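You operate a simulated robot arm through the tools that you are given. There is no shell and no other tool.

You are at the controls of a simulated robot arm. One attempt, no reset.

Task
Set the jig up for the size on the job slip.
Fine: sliding bar on that mark, the dropped near stop pushed up, bar clamp and near clamp shut.
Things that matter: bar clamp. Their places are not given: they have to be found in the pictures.

Only the result counts: the job must be done as asked and must still hold three seconds after the hand-in. Knocking over, shifting, dropping, spilling or breaking anything else fails it.

Robot
A 6-joint arm with a two-finger gripper, fixed in place. Base frame: the origin is at the foot of the arm, x ahead of it, y to its left, z up. Lengths are in mm, angles in degrees, forces in N, time in s.
It reaches about 1298 mm from its shoulder. Its first joint turns from -149.0 to 149.0 degrees. Payload 1.57 kg.
Tool frame: the origin (TCP) lies between the finger pads and is the grasp point; the fingertips stand 21 mm ahead of it; z points along the fingers, y is the line along which they close. The gripper opens to 70 mm. The gripper's body begins 50 mm behind the TCP.
Orientation is that of the tool frame in the base frame, as [roll, pitch, yaw] about the fixed x, y, z axes, in that order (R = Rz(yaw) Ry(pitch) Rx(roll)). With the fingers straight down and closing along the base's y, the tool's x points along the base's -x, its y along +y and its z along -z.

Tools
- The arm moves only by the tool jog_arm. Its argument "commands" is a list of rows, each a list of 3 entries, a list of its own where there are three numbers: the opening, from 0 (shut) to 1 (fully open), then the shift along the tool's x, y, z in mm, then the turn, a rotation vector about the tool's x, y, z in degrees. In form: [[gripper, [dx, dy, dz], [ax, ay, az]], ...]. A call has 1 to 20 rows; each row shifts and turns the commanded pose from where the row before left it, along the tool's axes as they then stand. A row lasts 0.2 s, in which the tool goes at most 50 mm and 8.6 degrees; a call with a longer step from one row to the next is refused whole, and so is a gripper value outside its range. A pose out of reach is approached as far as the arm can. The call stops where the force on the tool passes 90 N (or 10 N more than at its start, if that is more) or the arm is blocked; 0.2 s more then pass. The fingers move at their own pace and stop on an object; they squeeze with about 30 N. The grip force told is the motor's: it shows also when the fingers shut on nothing. Time passes only in rows, and 0.2 s behind the last, so rows that do not move let the fingers close. The reply holds the time, the measured pose of the TCP, the force on the tool along the base axes, the opening and the grip force, in the units named above and with some noise, with the torque about the TCP (base axes, N m) and any sound that the robot's microphone picked up, and new pictures: "show" is both (left out), scene, wrist or none.
- Cameras (640 x 400 px; columns grow to the right, rows downward): "scene" is fixed at [399.7, 649.2, 1499.6]; the picture's right is [-0.95, -0.30, 0.00], its down [-0.12, 0.39, -0.91] and it looks along [0.27, -0.87, -0.41] (base axes); focal length 321 px, centre (320, 200). "wrist" rides on the gripper at [79, 4, -81] in the tool frame; the picture's right is [-0.05, 1.00, 0.00], its down [-0.67, -0.04, -0.74] and it looks along [-0.74, -0.04, 0.67] (tool axes); focal length 256 px, centre (320, 200).
- lift_body(by): slides the trunk up (or, below 0, down) by that many mm; the arm rides with it, the base frame stays. It gives what a move gives, with no picture.
- measure_at(camera, pixels): for up to 12 pixels [column, row] of the newest picture of that camera ("zoom" is the newest enlarged one), the place [x, y, z] in the base frame of the surface seen there, good to about 2 mm. No time passes.
- enlarge(camera, box): a new picture of the part [left, top, right, bottom] of that camera's present view, enlarged. No time passes.
- finish_job(): hands the job in; it is judged then, once.

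Open the gripper and draw the arm clear of the work before you hand the job in, unless the task says otherwise.

The tools are called after "Call:" as a command line: name --argument value ..., lists and objects as JSON in quotes. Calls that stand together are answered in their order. jog_arm: Moves the arm, as the interface text tells. Its arguments: {"type":"object","properties":{"commands":{"type":"array"},"show":{"type":"string","enum":["both","scene","wrist","none"]}},"required":["commands"]} The other tools are called the same way: lift_body (by) slides the trunk up or down; measure_at (camera, pixels) gives the place of the surface under pixels of a picture; enlarge (camera, box) takes an enlarged picture of a part of a camera's view; finish_job () hands the job in.

At the start:

```text
time_s: 0.0
ee_pos: [644.9, -336.2, 1174.5]
ee_rot: [179.9, 0.1, 180.0]
wrist_force: [-0.1, -0.5, 0.1]
ft_torque: [0.01, -0.02, -0.05]
finger_gap: 70.2
grip_force: 0.0
trunk travel left (down, up): [-855.0, 115.0]
```

scene: 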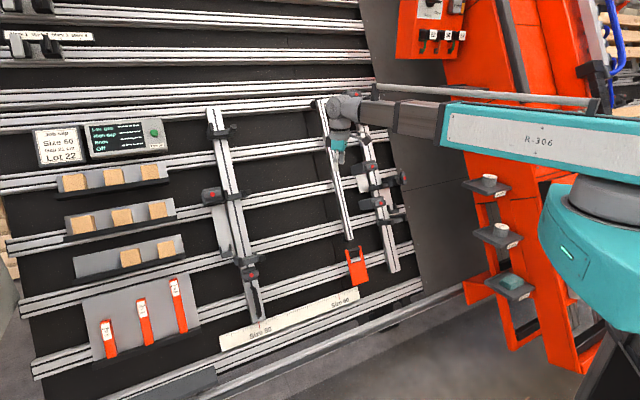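
wrist: 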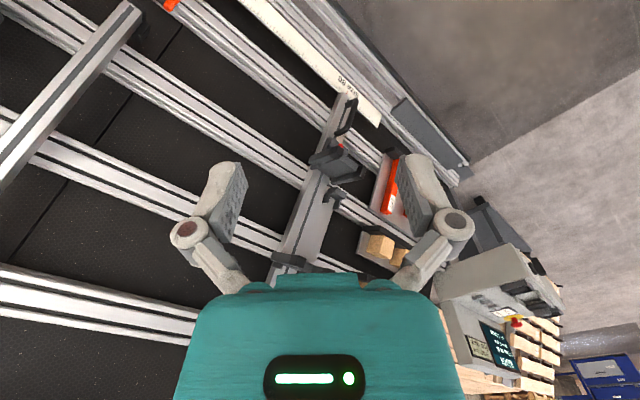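

The scene shows a jig board with rails, a job slip at about (57,145), a scale bar at the bottom (290,320), and bars. I enlarge the key areas to read them.

Call:
enlarge --camera "scene" --box '[20, 110, 180, 210]'

Call:
enlarge --camera "scene" --box '[180, 90, 420, 240]'

Call:
enlarge --camera "scene" --box '[190, 220, 430, 370]'

```text
4.00 times, centred on (100, 160) of scene
```

zoom: 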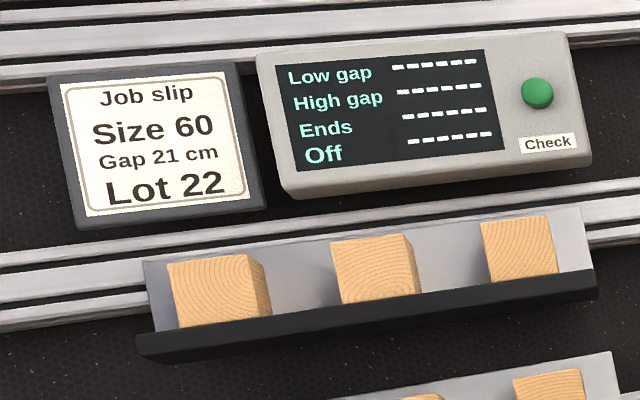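

```text
2.67 times, centred on (300, 165) of scene
```

zoom: 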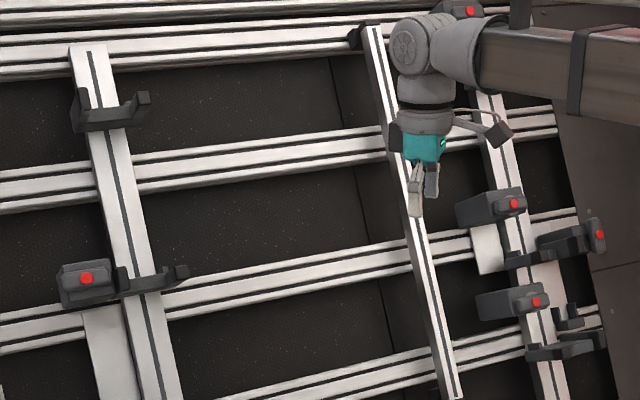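

```text
2.67 times, centred on (310, 295) of scene
```

zoom: 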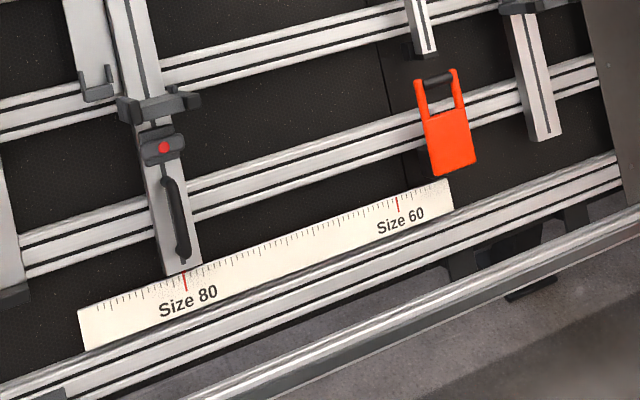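

The slip says Size 60, gap 21 cm; the left bar stands at Size 80, with the clamp (red dot) near its bottom. I measure key points: ends of the bar, clamp, handle, scale marks and the orange item.

Call:
measure_at --camera "zoom" --pixels '[[184, 272], [397, 203], [164, 147], [176, 184], [184, 250], [145, 150], [182, 140], [150, 108], [190, 100], [448, 140], [436, 80], [97, 92]]'

Call:
enlarge --camera "scene" --box '[220, 240, 300, 290]'

Call:
enlarge --camera "scene" --box '[320, 150, 440, 225]'

Call:
enlarge --camera "scene" --box '[300, 215, 420, 290]'

Call:
enlarge --camera "scene" --box '[185, 95, 305, 170]'

Call:
enlarge --camera "scene" --box '[185, 165, 305, 240]'

Call:
enlarge --camera "scene" --box '[0, 0, 240, 150]'

Call:
enlarge --camera "scene" --box '[40, 230, 280, 380]'

Call:
enlarge --camera "scene" --box '[380, 0, 540, 100]'

```text
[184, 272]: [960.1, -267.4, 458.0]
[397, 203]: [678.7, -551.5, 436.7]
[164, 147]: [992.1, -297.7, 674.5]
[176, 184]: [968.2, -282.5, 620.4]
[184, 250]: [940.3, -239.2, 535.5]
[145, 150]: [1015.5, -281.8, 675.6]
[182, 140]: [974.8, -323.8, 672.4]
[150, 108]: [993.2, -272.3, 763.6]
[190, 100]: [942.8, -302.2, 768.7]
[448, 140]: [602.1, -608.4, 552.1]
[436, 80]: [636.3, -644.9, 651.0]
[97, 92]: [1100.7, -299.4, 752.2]
```

```text
8.00 times, centred on (260, 265) of scene
```

zoom: 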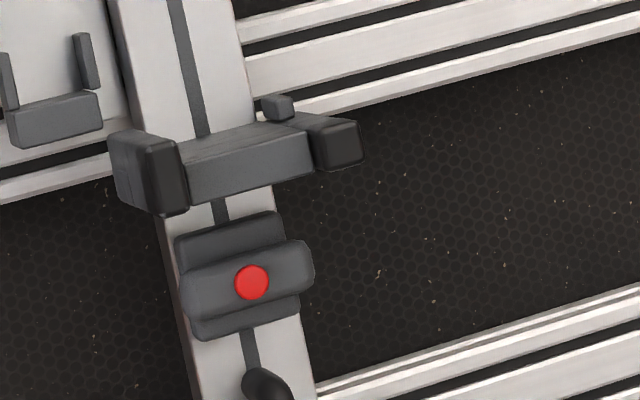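

```text
5.33 times, centred on (380, 188) of scene
```

zoom: 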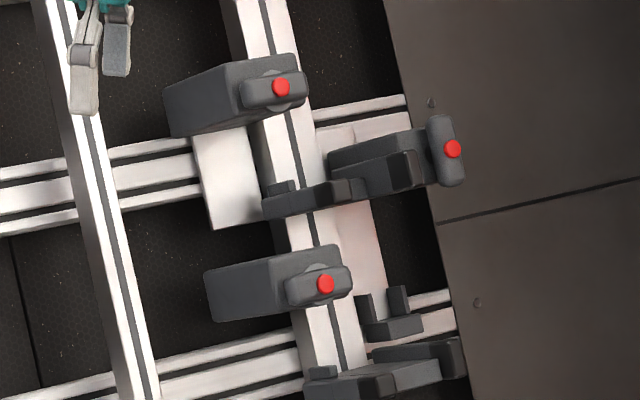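

```text
5.33 times, centred on (360, 252) of scene
```

zoom: 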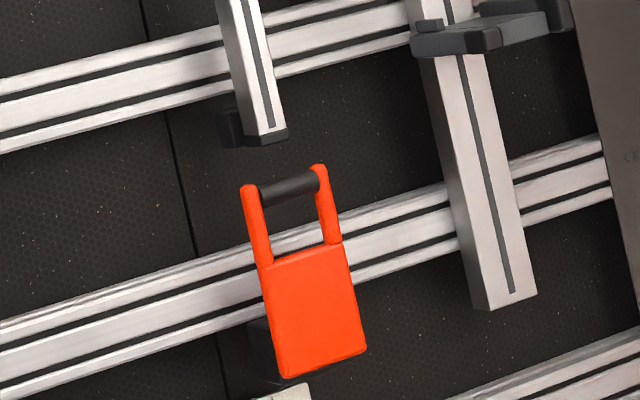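

```text
5.33 times, centred on (245, 132) of scene
```

zoom: 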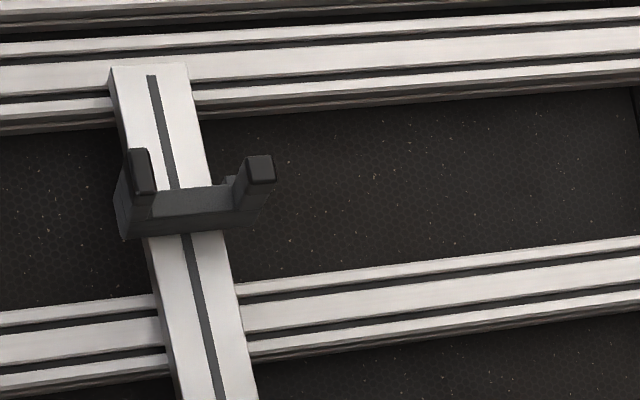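

```text
5.33 times, centred on (245, 202) of scene
```

zoom: 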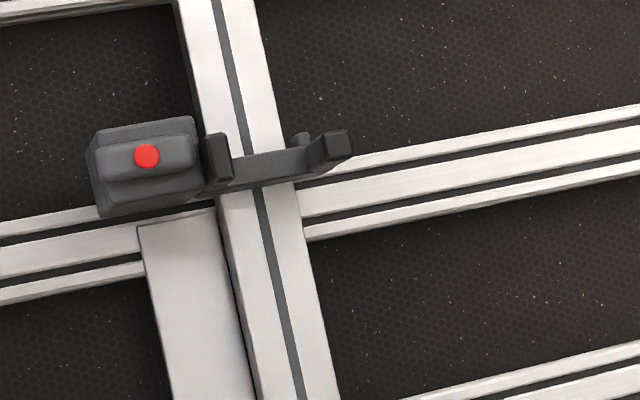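

```text
2.67 times, centred on (120, 75) of scene
```

zoom: 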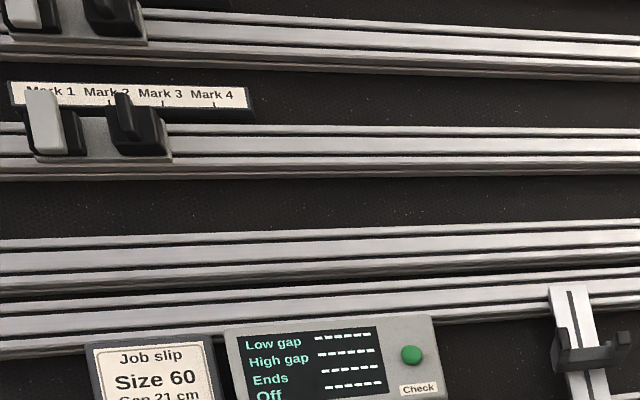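

```text
2.67 times, centred on (160, 305) of scene
```

zoom: 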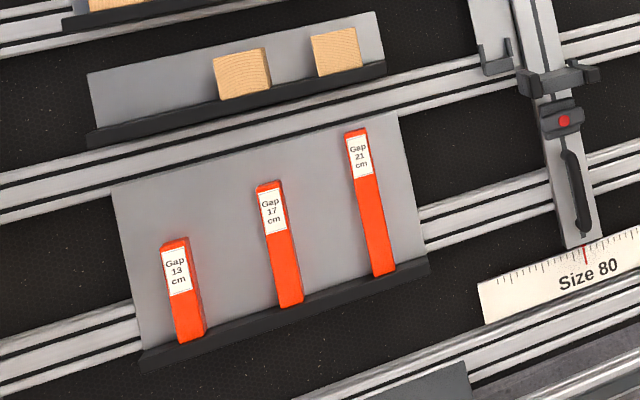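

```text
4.00 times, centred on (460, 50) of scene
```

zoom: 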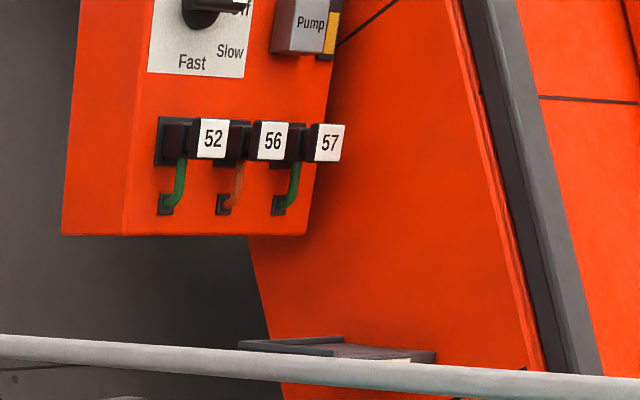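

There are two bars with stops (left with bar clamp at (250,272), right one with red-dot clamps around (378,180)). I measure board and bar points to get the board plane and directions.

Call:
measure_at --camera "scene" --pixels '[[280, 160], [290, 210], [300, 250], [60, 205], [60, 260], [380, 260], [300, 195], [120, 235], [230, 175], [240, 230], [216, 112], [256, 310]]'

Call:
measure_at --camera "scene" --pixels '[[351, 240], [341, 190], [331, 150], [322, 105], [386, 240], [393, 265], [376, 200], [365, 150], [367, 165], [362, 130], [218, 132], [230, 195]]'

Call:
enlarge --camera "scene" --box '[320, 80, 400, 130]'

Call:
enlarge --camera "scene" --box '[340, 110, 420, 160]'

Call:
enlarge --camera "wrist" --box '[240, 60, 480, 280]'

```text
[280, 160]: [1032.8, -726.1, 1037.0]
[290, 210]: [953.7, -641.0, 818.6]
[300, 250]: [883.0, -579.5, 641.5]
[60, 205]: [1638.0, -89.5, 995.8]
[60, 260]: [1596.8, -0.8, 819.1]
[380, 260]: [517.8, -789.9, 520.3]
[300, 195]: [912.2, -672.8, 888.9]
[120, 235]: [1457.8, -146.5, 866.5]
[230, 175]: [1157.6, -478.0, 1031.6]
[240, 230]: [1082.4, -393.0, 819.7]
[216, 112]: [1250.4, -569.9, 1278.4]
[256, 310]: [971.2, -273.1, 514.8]
```

```text
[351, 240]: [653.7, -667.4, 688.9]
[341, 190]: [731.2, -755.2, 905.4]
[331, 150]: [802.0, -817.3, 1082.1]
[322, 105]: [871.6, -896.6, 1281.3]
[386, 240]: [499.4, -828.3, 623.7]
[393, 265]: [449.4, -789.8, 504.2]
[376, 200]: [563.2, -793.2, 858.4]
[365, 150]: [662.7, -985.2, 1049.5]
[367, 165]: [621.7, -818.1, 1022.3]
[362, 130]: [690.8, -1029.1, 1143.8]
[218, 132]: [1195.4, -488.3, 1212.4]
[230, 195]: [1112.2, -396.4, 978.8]
```

```text
8.00 times, centred on (360, 105) of scene
```

zoom: 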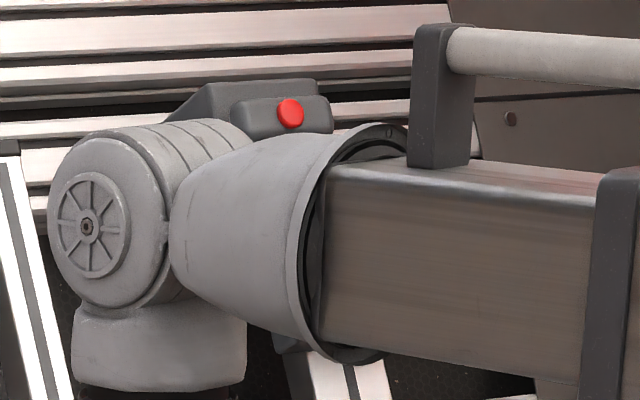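

```text
8.00 times, centred on (380, 135) of scene
```

zoom: 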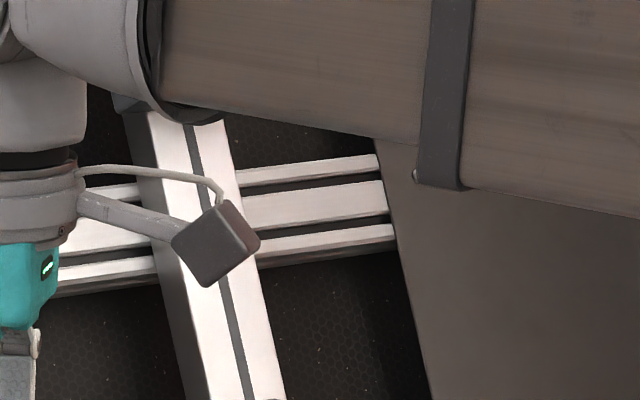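

```text
1.82 times, centred on (360, 170) of wrist
```

zoom: 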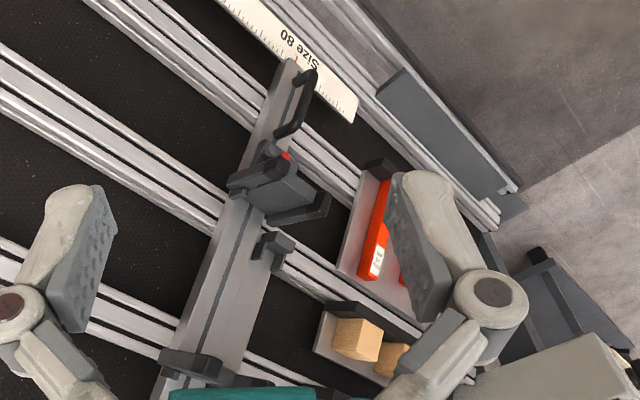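

The board plane comes out with normal about (-0.63, 0.63, 0.46); bars run up the slope, the left one at Size 80, and the Size 60 mark lies 400 mm towards the right bar. I turn the gripper to face the board so the wrist camera can see clamps and stops.

Call:
jog_arm --commands '[[1, [0, 0, -10], [2.72, -6.58, 4.48]], [1, [0, 0, 0], [2.72, -6.58, 4.48]], [1, [0, 0, 0], [2.72, -6.58, 4.48]], [1, [0, 0, 0], [2.72, -6.58, 4.48]], [1, [0, 0, 0], [2.72, -6.58, 4.48]], [1, [0, 0, 0], [2.72, -6.58, 4.48]], [1, [0, 0, 0], [2.72, -6.58, 4.48]], [1, [0, 0, 0], [2.72, -6.58, 4.48]], [1, [0, 0, 0], [2.72, -6.58, 4.48]]]'

```text
time_s: 2.0
ee_pos: [643.9, -335.0, 1274.5]
ee_rot: [-179.9, 62.5, 135.1]
wrist_force: [-0.2, 0.2, -0.5]
ft_torque: [-0.02, 0.01, 0.02]
finger_gap: 69.9
grip_force: 0.1
out of reach, approached as far as the arm can: row 1, 2, 3, 4, 5, 6, 7, 8, 9
trunk travel left (down, up): [-855.0, 115.0]
```

scene: 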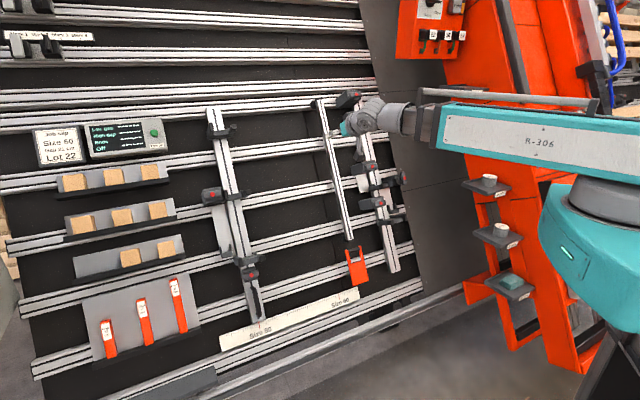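
wrist: 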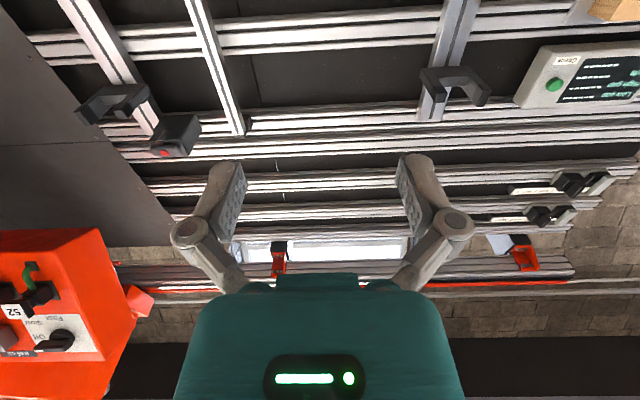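

The arm turned but stopped short of the commanded height (z 1274). Before lowering the trunk I measure the shelves with cups at (488,180), (500,235), (512,285) and the rail/box near the arm, to make sure the arm clears them.

Call:
measure_at --camera "scene" --pixels '[[488, 180], [500, 232], [512, 285], [480, 185], [420, 30], [440, 45], [440, 200], [540, 60], [600, 200], [580, 250], [500, 150], [400, 115]]'

Call:
enlarge --camera "scene" --box '[400, 80, 640, 400]'

Call:
enlarge --camera "wrist" --box '[0, 0, 320, 200]'

Call:
enlarge --camera "scene" --box '[320, 80, 440, 155]'

```text
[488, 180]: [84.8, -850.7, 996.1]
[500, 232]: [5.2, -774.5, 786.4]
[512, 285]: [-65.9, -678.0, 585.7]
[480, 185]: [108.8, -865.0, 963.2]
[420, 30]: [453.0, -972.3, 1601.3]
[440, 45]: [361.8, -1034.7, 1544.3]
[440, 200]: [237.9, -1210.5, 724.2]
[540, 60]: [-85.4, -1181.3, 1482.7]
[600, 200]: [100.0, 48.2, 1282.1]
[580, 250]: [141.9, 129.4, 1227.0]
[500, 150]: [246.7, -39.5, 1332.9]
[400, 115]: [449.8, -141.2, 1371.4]
```

```text
1.25 times, centred on (520, 240) of scene
```

zoom: 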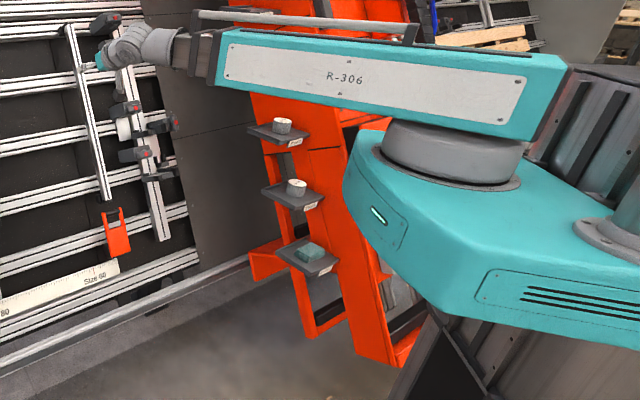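

```text
2.00 times, centred on (160, 100) of wrist
```

zoom: 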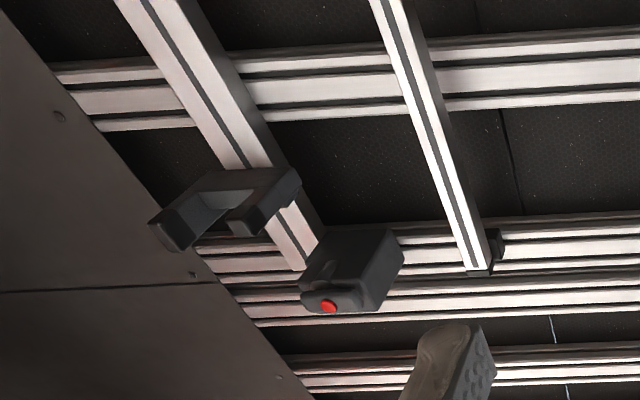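

```text
5.33 times, centred on (380, 118) of scene
```

zoom: 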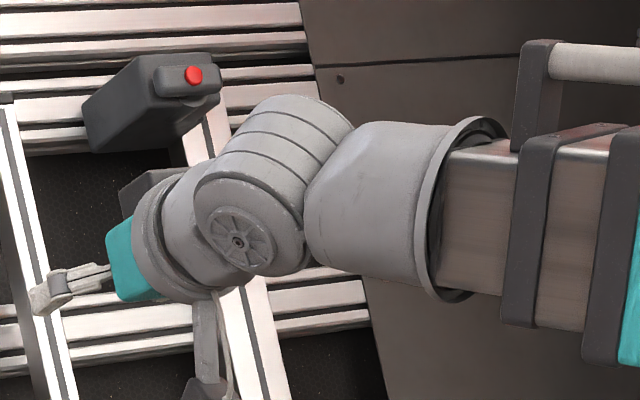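

The arm is a lift-type boom: its height is set by the trunk only, and the shelves are well clear of the arm's path. I lower the trunk 400 mm to bring the wrist camera to stop height.

Call:
lift_body --by -400

Call:
jog_arm --commands '[[1, [0, 0, 0], [0, 0, 0]]]'

```text
time_s: 5.8
ee_pos: [643.3, -335.2, 874.3]
ee_rot: [179.9, 62.5, 135.0]
wrist_force: [0.0, 0.0, -0.6]
ft_torque: [-0.01, 0.02, 0.02]
finger_gap: 69.8
grip_force: 0.1
trunk travel left (down, up): [-455.0, 515.0]
```

```text
time_s: 6.2
ee_pos: [644.3, -336.5, 873.2]
ee_rot: [-180.0, 62.4, 135.0]
wrist_force: [-0.8, -0.4, 0.8]
ft_torque: [0.01, -0.02, 0.0]
finger_gap: 70.0
grip_force: 0.0
trunk travel left (down, up): [-455.0, 515.0]
```

scene: 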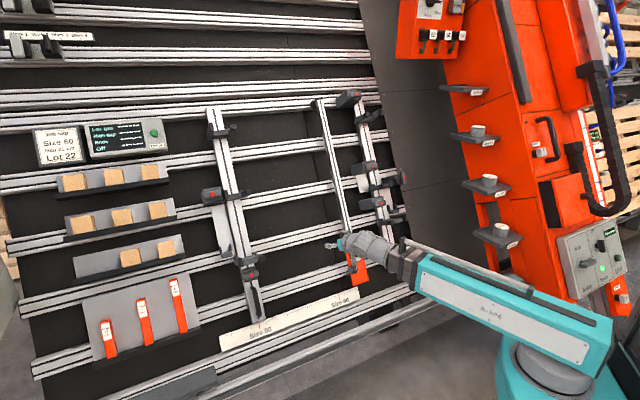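
wrist: 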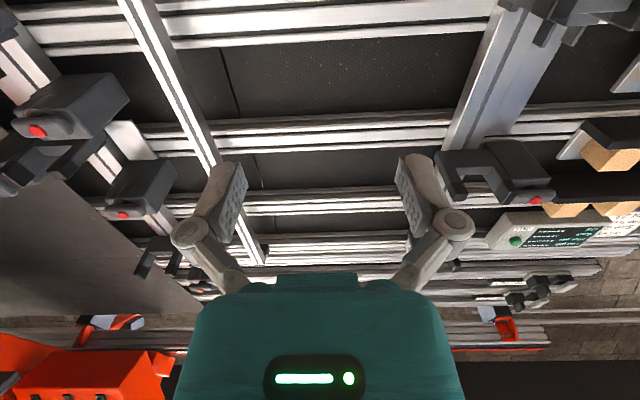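

Now the right bar is unobstructed in the scene; I enlarge its whole length, (340-420, 85-275).

Call:
enlarge --camera "scene" --box '[310, 85, 420, 154]'

Call:
enlarge --camera "scene" --box '[335, 150, 415, 200]'

Call:
enlarge --camera "scene" --box '[335, 185, 415, 235]'

Call:
enlarge --camera "wrist" --box '[0, 60, 240, 210]'

Call:
enlarge --camera "wrist" --box '[400, 0, 640, 150]'

Call:
enlarge --camera "wrist" --box '[400, 110, 640, 260]'

Call:
enlarge --camera "scene" --box '[540, 200, 640, 330]'

```text
5.80 times, centred on (365, 120) of scene
```

zoom: 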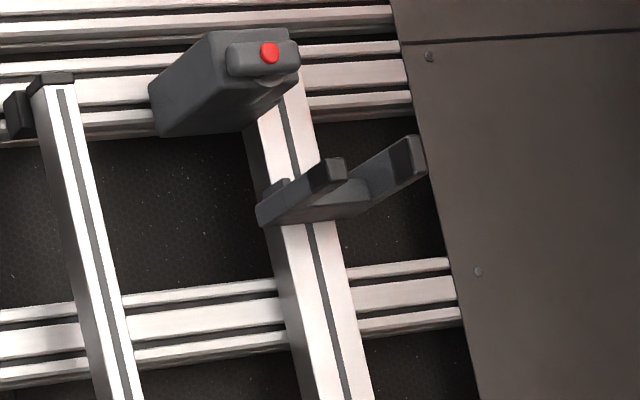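

```text
8.00 times, centred on (375, 175) of scene
```

zoom: 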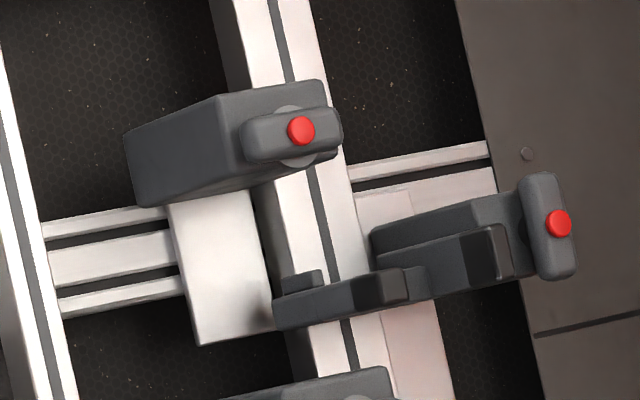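

```text
8.00 times, centred on (375, 210) of scene
```

zoom: 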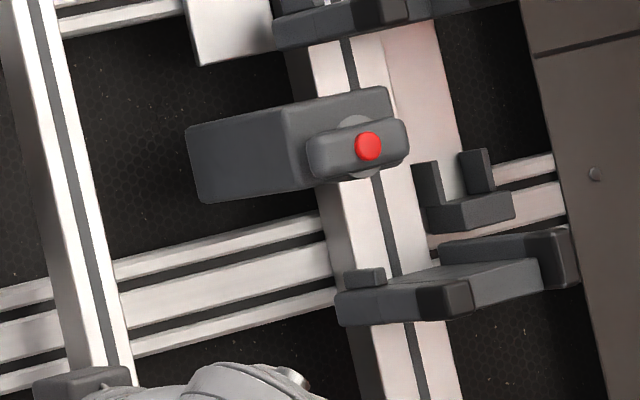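

```text
2.67 times, centred on (120, 135) of wrist
```

zoom: 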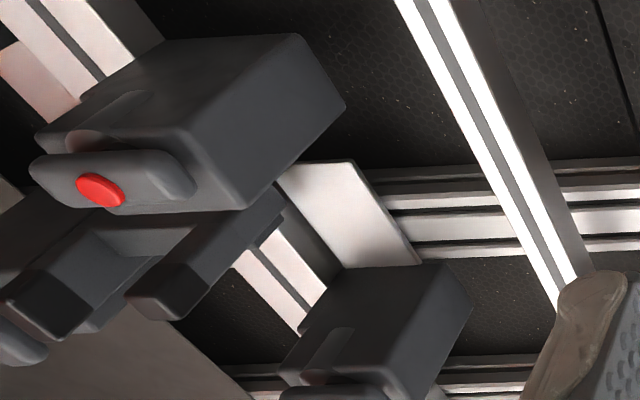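

```text
2.67 times, centred on (520, 75) of wrist
```

zoom: 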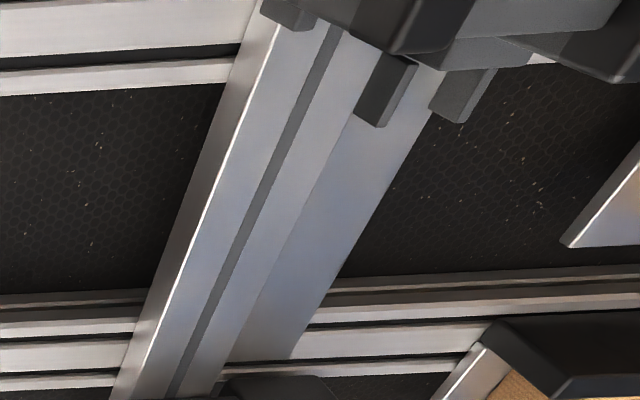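

```text
2.67 times, centred on (520, 185) of wrist
```

zoom: 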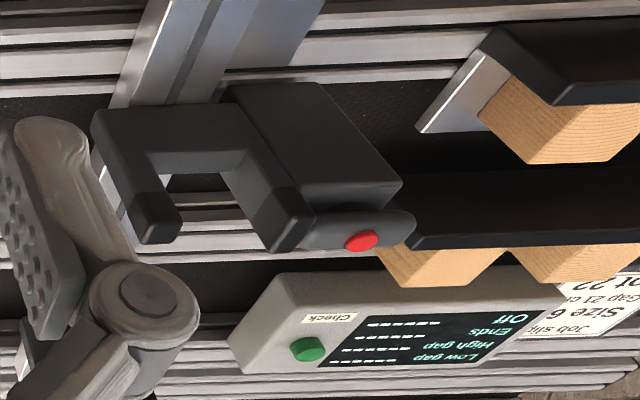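

```text
3.08 times, centred on (590, 265) of scene
```

zoom: 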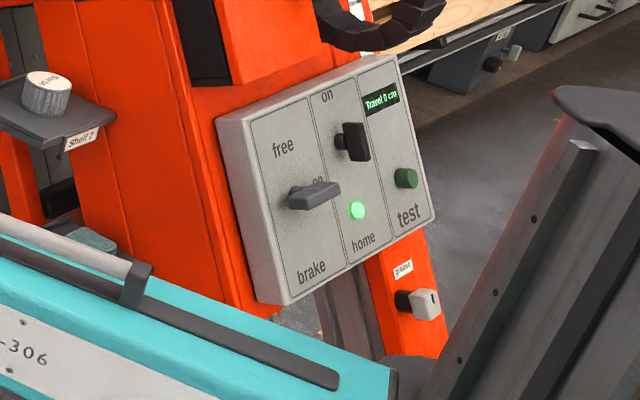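

The near (right) bar shows a stop with its clamp wing turned vertical at about (404,178), while the other clamp wings are horizontal; several look-alike boxes sit nearby. I measure all these precisely.

Call:
measure_at --camera "scene" --pixels '[[404, 177], [403, 174], [405, 182], [389, 185], [397, 183], [372, 166], [381, 203], [355, 94], [362, 180], [397, 213], [375, 222], [400, 219]]'

Call:
measure_at --camera "scene" --pixels '[[212, 194], [226, 194], [247, 192], [250, 273], [245, 275], [258, 271], [252, 262], [238, 264], [263, 258], [226, 254], [218, 130], [232, 128]]'

Call:
measure_at --camera "wrist" --pixels '[[38, 131], [124, 213], [535, 200], [460, 190], [505, 195], [490, 165], [125, 150], [70, 110], [150, 185], [480, 60], [520, 120], [256, 250]]'

```text
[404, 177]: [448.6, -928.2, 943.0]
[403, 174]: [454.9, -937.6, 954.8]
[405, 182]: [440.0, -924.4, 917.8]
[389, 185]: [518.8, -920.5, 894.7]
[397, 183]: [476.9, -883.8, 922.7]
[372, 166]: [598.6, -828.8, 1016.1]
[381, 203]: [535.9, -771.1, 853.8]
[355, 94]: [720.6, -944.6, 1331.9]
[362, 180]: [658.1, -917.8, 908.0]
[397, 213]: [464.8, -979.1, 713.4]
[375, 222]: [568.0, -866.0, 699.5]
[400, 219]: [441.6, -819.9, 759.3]
```

```text
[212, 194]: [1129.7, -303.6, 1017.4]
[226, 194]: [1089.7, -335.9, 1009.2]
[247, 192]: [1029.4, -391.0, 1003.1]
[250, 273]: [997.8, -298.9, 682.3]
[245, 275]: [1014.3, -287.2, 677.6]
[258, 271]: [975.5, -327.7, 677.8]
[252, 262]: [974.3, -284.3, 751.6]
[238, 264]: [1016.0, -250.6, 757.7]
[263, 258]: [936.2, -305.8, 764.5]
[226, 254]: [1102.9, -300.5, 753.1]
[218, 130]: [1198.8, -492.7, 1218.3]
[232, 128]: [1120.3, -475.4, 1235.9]
```

```text
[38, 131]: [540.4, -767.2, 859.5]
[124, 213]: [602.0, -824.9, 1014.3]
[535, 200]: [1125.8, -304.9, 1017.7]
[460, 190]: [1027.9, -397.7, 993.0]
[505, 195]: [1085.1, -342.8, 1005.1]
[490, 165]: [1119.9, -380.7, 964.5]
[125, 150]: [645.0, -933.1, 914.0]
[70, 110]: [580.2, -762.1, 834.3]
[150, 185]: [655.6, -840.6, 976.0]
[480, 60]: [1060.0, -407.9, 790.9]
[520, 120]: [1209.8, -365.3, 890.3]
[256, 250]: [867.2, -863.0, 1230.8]
```

Converted to board coordinates (s along rails, t upslope, h off board): the near stop sits at t≈1262, the far one at t≈1355, the near clamp knob at s≈-340, t≈1285 with its wing vertical (looks open). I move the hand sideways 420 mm in front of the near bar for a close look.

Call:
jog_arm --commands '[[1, [0, -35, 0], [0, 0, 0]], [1, [0, -35, 0], [0, 0, 0]], [1, [0, -35, 0], [0, 0, 0]], [1, [0, -35, 0], [0, 0, 0]], [1, [0, -35, 0], [0, 0, 0]], [1, [0, -35, 0], [0, 0, 0]], [1, [0, -35, 0], [0, 0, 0]], [1, [0, -35, 0], [0, 0, 0]], [1, [0, -35, 0], [0, 0, 0]], [1, [0, -35, 0], [0, 0, 0]], [1, [0, -35, 0], [0, 0, 0]], [1, [0, -35, 0], [0, 0, 0]]]'

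```text
time_s: 8.8
ee_pos: [347.8, -633.4, 873.7]
ee_rot: [-180.0, 62.6, 135.0]
wrist_force: [0.4, -0.2, -0.5]
ft_torque: [-0.01, -0.01, 0.02]
finger_gap: 70.0
grip_force: 0.0
trunk travel left (down, up): [-455.0, 515.0]
```

scene: 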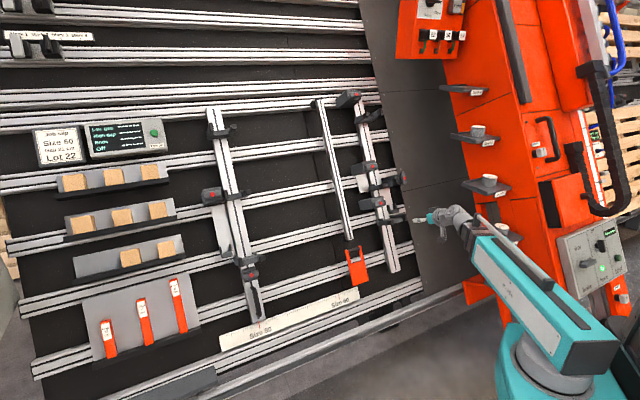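
wrist: 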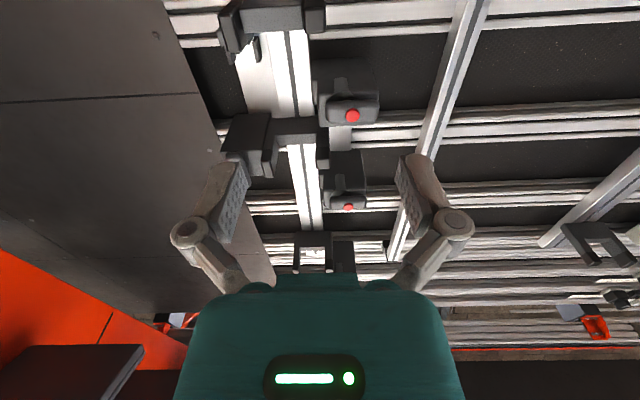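

The near bar is now in the wrist view; I enlarge the region (180-420, 0-270).

Call:
enlarge --camera "wrist" --box '[180, 0, 420, 150]'

Call:
enlarge --camera "wrist" --box '[200, 90, 400, 215]'

Call:
enlarge --camera "scene" --box '[310, 200, 430, 275]'

```text
2.67 times, centred on (300, 75) of wrist
```

zoom: 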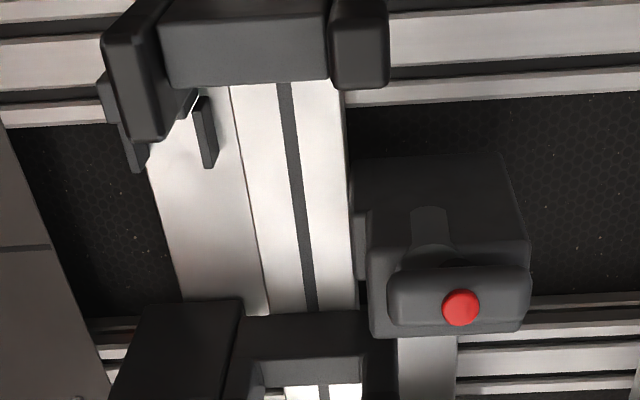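

```text
3.20 times, centred on (300, 152) of wrist
```

zoom: 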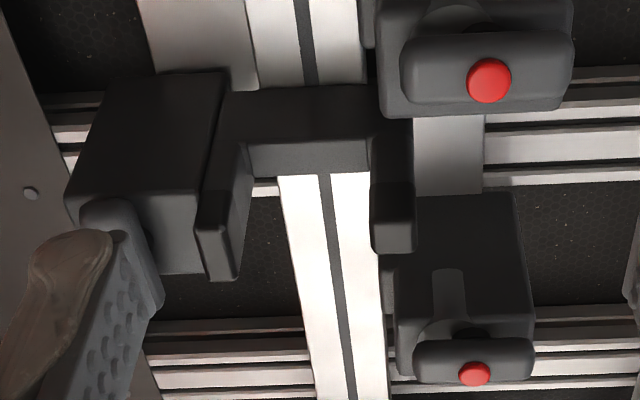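

```text
5.33 times, centred on (370, 238) of scene
```

zoom: 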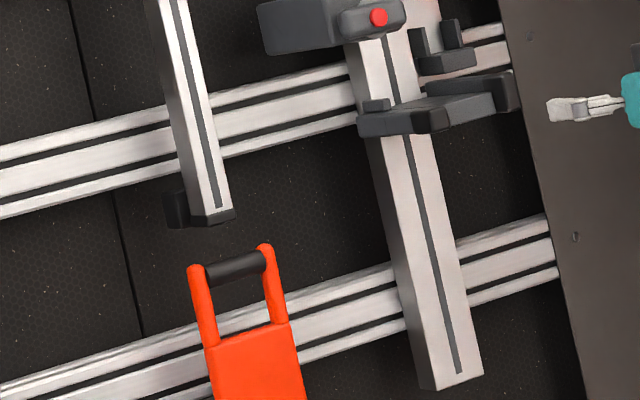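

The near stop (U-bracket with a box and clamp on the outer side) shows at wrist (270,140), with a seat (two lugs) at (250,40) by the lower stop, and look-alike boxes on the inner side at (352,115) and (348,207). I re-enlarge and measure edges.

Call:
enlarge --camera "wrist" --box '[200, 90, 400, 215]'

Call:
measure_at --camera "zoom" --pixels '[[375, 240], [412, 240], [393, 245], [400, 345], [528, 345], [474, 373], [388, 100], [560, 110], [220, 250], [150, 100], [215, 80], [140, 255]]'

Call:
measure_at --camera "zoom" --pixels '[[300, 105], [300, 160], [240, 100], [360, 100], [260, 50], [450, 120], [450, 185], [395, 260], [385, 150], [110, 90], [80, 190], [100, 210]]'

Call:
measure_at --camera "wrist" --pixels '[[236, 55], [256, 50], [230, 40], [246, 15], [315, 15], [270, 15], [250, 75], [262, 100], [225, 60], [222, 30], [258, 60], [300, 245]]'

Call:
measure_at --camera "scene" --pixels '[[385, 176], [388, 174], [384, 180], [380, 174], [222, 208], [215, 210], [226, 225], [392, 196], [390, 205], [396, 210], [403, 209], [392, 208]]'

```text
3.20 times, centred on (300, 152) of wrist
```

zoom: 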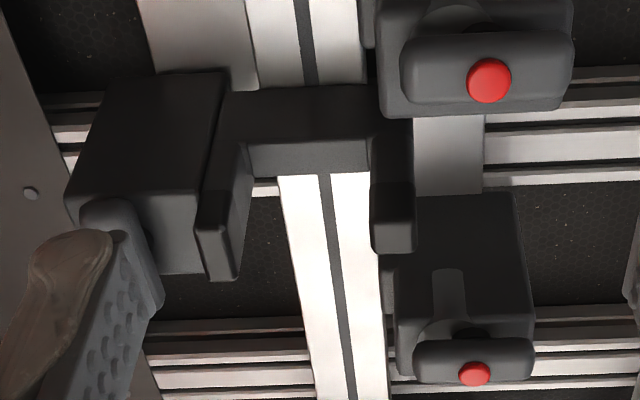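

```text
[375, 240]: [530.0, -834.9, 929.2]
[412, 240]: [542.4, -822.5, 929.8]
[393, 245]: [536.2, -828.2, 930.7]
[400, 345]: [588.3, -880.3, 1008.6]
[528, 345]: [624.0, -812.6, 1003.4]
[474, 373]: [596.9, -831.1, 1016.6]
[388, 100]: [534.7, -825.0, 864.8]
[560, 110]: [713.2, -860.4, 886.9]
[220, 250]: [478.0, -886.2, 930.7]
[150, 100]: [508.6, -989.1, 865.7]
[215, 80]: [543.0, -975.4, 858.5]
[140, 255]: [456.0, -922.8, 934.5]
```

```text
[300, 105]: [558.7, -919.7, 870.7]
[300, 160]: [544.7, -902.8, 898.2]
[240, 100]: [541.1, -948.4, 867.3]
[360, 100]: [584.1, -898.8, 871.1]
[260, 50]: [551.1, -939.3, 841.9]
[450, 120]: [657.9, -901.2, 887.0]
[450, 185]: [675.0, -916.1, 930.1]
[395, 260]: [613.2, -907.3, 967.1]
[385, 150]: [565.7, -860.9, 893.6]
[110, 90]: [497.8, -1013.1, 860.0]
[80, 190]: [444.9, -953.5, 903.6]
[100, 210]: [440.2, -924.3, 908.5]
```

```text
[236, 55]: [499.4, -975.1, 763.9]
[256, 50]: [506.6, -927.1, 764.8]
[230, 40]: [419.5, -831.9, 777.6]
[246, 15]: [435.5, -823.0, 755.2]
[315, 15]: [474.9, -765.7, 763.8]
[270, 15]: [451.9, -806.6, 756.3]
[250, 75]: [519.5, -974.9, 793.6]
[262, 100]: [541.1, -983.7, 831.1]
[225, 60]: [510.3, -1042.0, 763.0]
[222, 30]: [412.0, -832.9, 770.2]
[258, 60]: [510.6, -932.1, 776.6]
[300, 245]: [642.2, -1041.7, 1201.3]
```

```text
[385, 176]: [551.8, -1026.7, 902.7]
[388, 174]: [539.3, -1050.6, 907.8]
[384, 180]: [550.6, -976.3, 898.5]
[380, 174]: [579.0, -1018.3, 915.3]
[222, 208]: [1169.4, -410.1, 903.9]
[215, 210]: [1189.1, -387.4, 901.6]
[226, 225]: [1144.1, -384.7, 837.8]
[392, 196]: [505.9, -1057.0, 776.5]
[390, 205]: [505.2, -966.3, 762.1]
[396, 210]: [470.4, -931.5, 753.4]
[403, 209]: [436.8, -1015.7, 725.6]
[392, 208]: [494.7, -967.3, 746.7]
```

Geometry is clear: seats at t≈1125 on both bars, the near stop must rise about 84 mm to match the far one, and box (348,207) belongs to the stop's own carriage. Next I check the silver pipe and orange item as obstacles before going down to the bar clamp.

Call:
measure_at --camera "scene" --pixels '[[350, 340], [300, 366], [440, 297], [400, 320], [347, 250], [361, 246], [368, 283], [350, 286], [365, 262], [330, 300], [185, 378], [350, 250]]'

Call:
enlarge --camera "scene" --box '[200, 290, 460, 400]'

```text
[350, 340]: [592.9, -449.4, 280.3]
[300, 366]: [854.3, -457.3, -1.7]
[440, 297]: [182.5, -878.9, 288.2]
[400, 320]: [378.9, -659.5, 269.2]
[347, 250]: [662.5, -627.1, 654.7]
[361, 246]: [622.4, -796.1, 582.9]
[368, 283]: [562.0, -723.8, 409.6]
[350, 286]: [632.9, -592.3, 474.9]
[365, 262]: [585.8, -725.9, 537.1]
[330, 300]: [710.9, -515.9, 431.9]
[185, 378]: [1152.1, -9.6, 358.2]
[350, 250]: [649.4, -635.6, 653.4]
```

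```text
2.46 times, centred on (330, 345) of scene
```

zoom: 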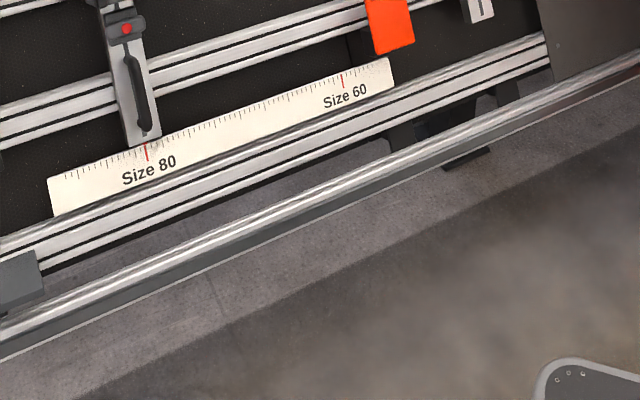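

The pipe is low (z≈280), so no conflict. I move the hand sideways to the sliding bar (s≈490) while backing off, then lower the trunk to look at the bar clamp.

Call:
jog_arm --commands '[[1, [5.2, 43.25, -10.04], [0, 0, 0]], [1, [5.2, 43.25, -10.04], [0, 0, 0]], [1, [5.2, 43.25, -10.04], [0, 0, 0]], [1, [5.2, 43.25, -10.04], [0, 0, 0]], [1, [5.2, 43.25, -10.04], [0, 0, 0]], [1, [5.2, 43.25, -10.04], [0, 0, 0]], [1, [5.2, 43.25, -10.04], [0, 0, 0]], [1, [5.2, 43.25, -10.04], [0, 0, 0]], [1, [5.2, 43.25, -10.04], [0, 0, 0]], [1, [5.2, 43.25, -10.04], [0, 0, 0]], [1, [5.2, 43.25, -10.04], [0, 0, 0]], [1, [5.2, 43.25, -10.04], [0, 0, 0]], [1, [5.2, 43.25, -10.04], [0, 0, 0]], [1, [5.2, 43.25, -10.04], [0, 0, 0]], [1, [5.2, 43.25, -10.04], [0, 0, 0]], [1, [5.2, 43.25, -10.04], [0, 0, 0]]]' --show "both"

Call:
lift_body --by -300

Call:
jog_arm --commands '[[1, [0, 0, 0], [0, 0, 0]]]'

```text
time_s: 12.2
ee_pos: [754.9, -75.2, 875.4]
ee_rot: [179.9, 62.6, 135.0]
wrist_force: [0.0, -1.1, 0.7]
ft_torque: [0.01, 0.02, 0.04]
finger_gap: 70.1
grip_force: 0.1
out of reach, approached as far as the arm can: row 3, 4, 5, 6, 7, 8, 12
trunk travel left (down, up): [-455.0, 515.0]
```

scene: 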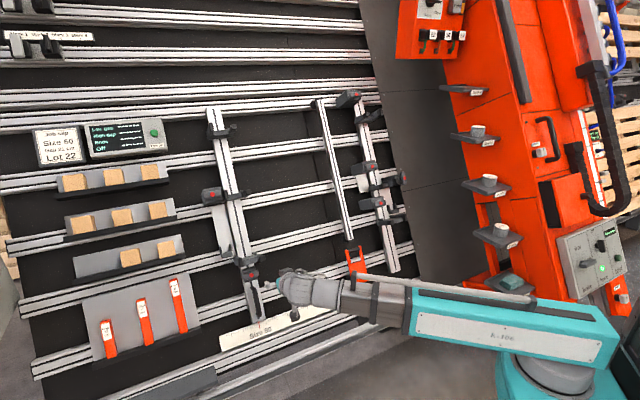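
wrist: 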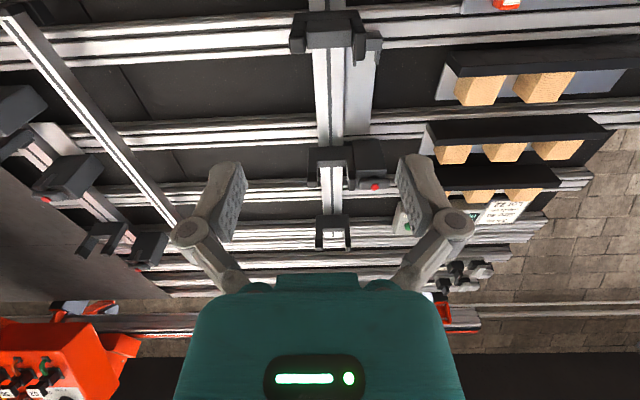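

```text
time_s: 15.2
ee_pos: [754.7, -74.1, 573.7]
ee_rot: [180.0, 62.7, 135.0]
wrist_force: [-0.4, 0.3, -0.9]
ft_torque: [-0.01, 0.03, 0.04]
finger_gap: 70.2
grip_force: 0.1
trunk travel left (down, up): [-155.0, 815.0]
```

```text
time_s: 15.6
ee_pos: [755.1, -74.4, 574.6]
ee_rot: [180.0, 62.6, 135.0]
wrist_force: [0.1, -0.7, -1.0]
ft_torque: [0.0, 0.03, 0.01]
finger_gap: 70.1
grip_force: 0.0
trunk travel left (down, up): [-155.0, 815.0]
```

scene: 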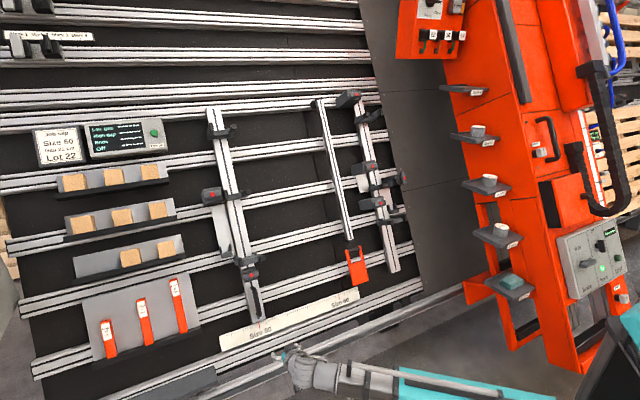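
wrist: 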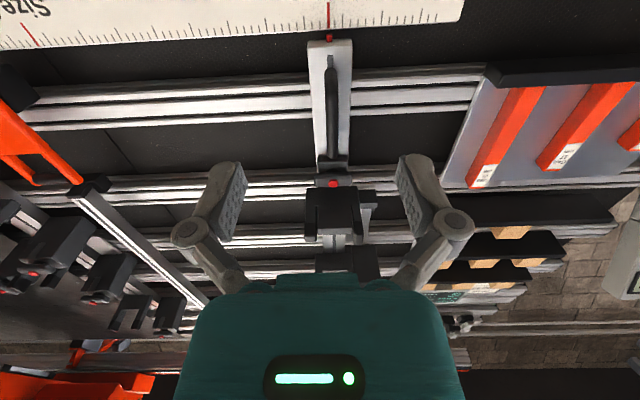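

The wrist now sees the sliding bar end on: the red bar pointer at (330,40) next to the scale tick, handle at (331,100), bar clamp red dot at (333,183). I enlarge these.

Call:
enlarge --camera "wrist" --box '[250, 130, 410, 280]'

Call:
enlarge --camera "wrist" --box '[270, 0, 400, 80]'

Call:
enlarge --camera "wrist" --box '[270, 60, 400, 190]'

Call:
enlarge --camera "scene" --box '[225, 280, 305, 340]'

Call:
enlarge --camera "scene" --box '[320, 270, 370, 310]'

Call:
enlarge --camera "wrist" --box '[0, 0, 160, 100]'

```text
2.67 times, centred on (330, 205) of wrist
```

zoom: 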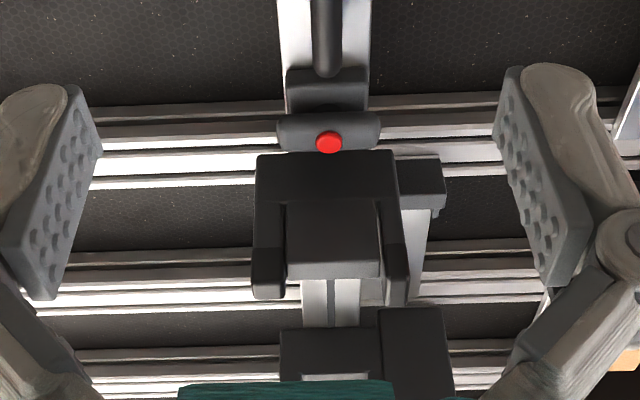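

```text
4.92 times, centred on (335, 40) of wrist
```

zoom: 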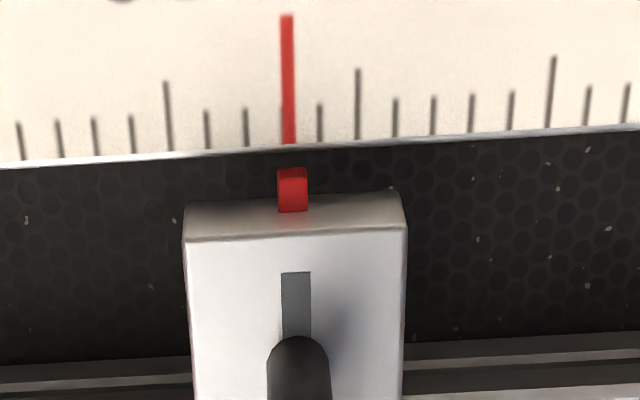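

```text
3.08 times, centred on (335, 125) of wrist
```

zoom: 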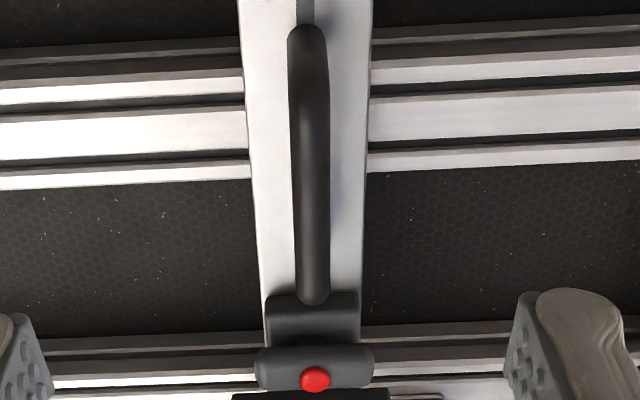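

```text
6.67 times, centred on (265, 310) of scene
```

zoom: 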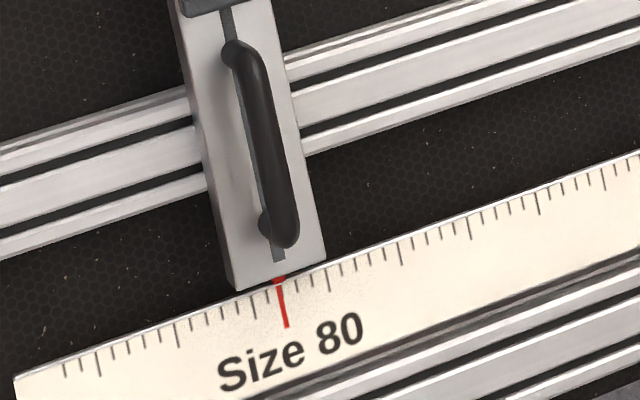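

```text
10.00 times, centred on (345, 290) of scene
```

zoom: 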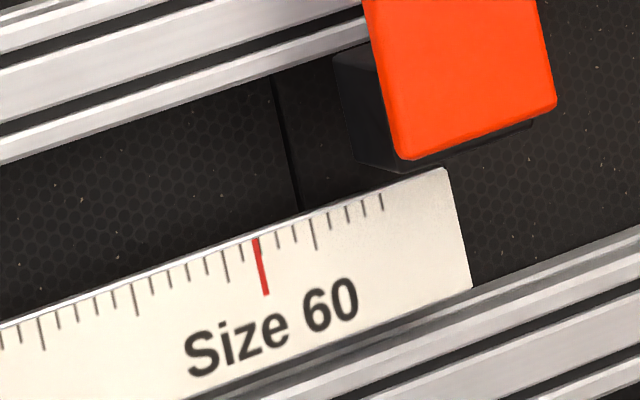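

```text
4.00 times, centred on (80, 50) of wrist
```

zoom: 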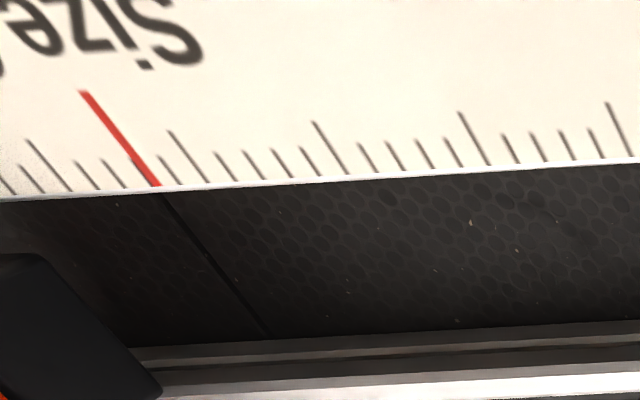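

The bar's red pointer lies in line with the Size 80 mark; the Size 60 mark is visible at wrist (30,35) and scene (339,297). I measure both marks, the pointer, the clamp wing and the handle for the slide distance.

Call:
measure_at --camera "wrist" --pixels '[[30, 35], [36, 43], [26, 30], [328, 15], [328.5, 22], [329.5, 38], [333, 183], [320, 178], [346, 178], [331, 60], [331, 100], [331, 150]]'

Call:
measure_at --camera "scene" --pixels '[[339.2, 296.5], [339, 295], [339.5, 298.5], [259.5, 324], [259, 322], [260, 327], [258.5, 320], [257, 295], [253, 288], [260, 305], [250.5, 272.5], [250, 278]]'

Call:
measure_at --camera "wrist" --pixels '[[310, 178], [356, 178], [333, 170], [333, 190], [333, 165], [318, 160], [345, 160], [310, 230], [350, 230], [333, 200], [312, 100], [351, 100]]'

```text
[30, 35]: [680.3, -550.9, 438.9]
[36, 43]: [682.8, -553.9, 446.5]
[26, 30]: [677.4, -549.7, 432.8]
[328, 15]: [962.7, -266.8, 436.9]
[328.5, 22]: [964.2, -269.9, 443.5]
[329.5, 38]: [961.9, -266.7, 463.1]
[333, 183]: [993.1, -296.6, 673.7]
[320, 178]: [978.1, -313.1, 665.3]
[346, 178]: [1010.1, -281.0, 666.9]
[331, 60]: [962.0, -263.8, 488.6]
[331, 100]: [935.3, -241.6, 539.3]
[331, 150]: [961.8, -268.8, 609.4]
```

```text
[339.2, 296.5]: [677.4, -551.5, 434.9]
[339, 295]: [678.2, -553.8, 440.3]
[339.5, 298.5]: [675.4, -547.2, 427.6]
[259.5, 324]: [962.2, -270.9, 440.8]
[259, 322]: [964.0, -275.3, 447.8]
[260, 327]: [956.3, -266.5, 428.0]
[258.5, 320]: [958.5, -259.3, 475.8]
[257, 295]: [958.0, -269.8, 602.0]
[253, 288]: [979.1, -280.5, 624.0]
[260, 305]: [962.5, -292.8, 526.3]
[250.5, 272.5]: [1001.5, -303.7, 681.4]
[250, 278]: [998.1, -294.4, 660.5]
```

```text
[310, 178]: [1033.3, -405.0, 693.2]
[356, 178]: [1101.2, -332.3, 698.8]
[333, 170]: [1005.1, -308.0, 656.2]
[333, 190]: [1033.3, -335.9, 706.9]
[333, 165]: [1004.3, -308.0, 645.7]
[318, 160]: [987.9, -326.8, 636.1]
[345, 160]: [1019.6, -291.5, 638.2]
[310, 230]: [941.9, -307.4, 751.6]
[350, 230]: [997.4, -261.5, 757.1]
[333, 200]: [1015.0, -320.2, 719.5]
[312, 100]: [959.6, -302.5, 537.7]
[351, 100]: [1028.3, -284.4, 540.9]
```

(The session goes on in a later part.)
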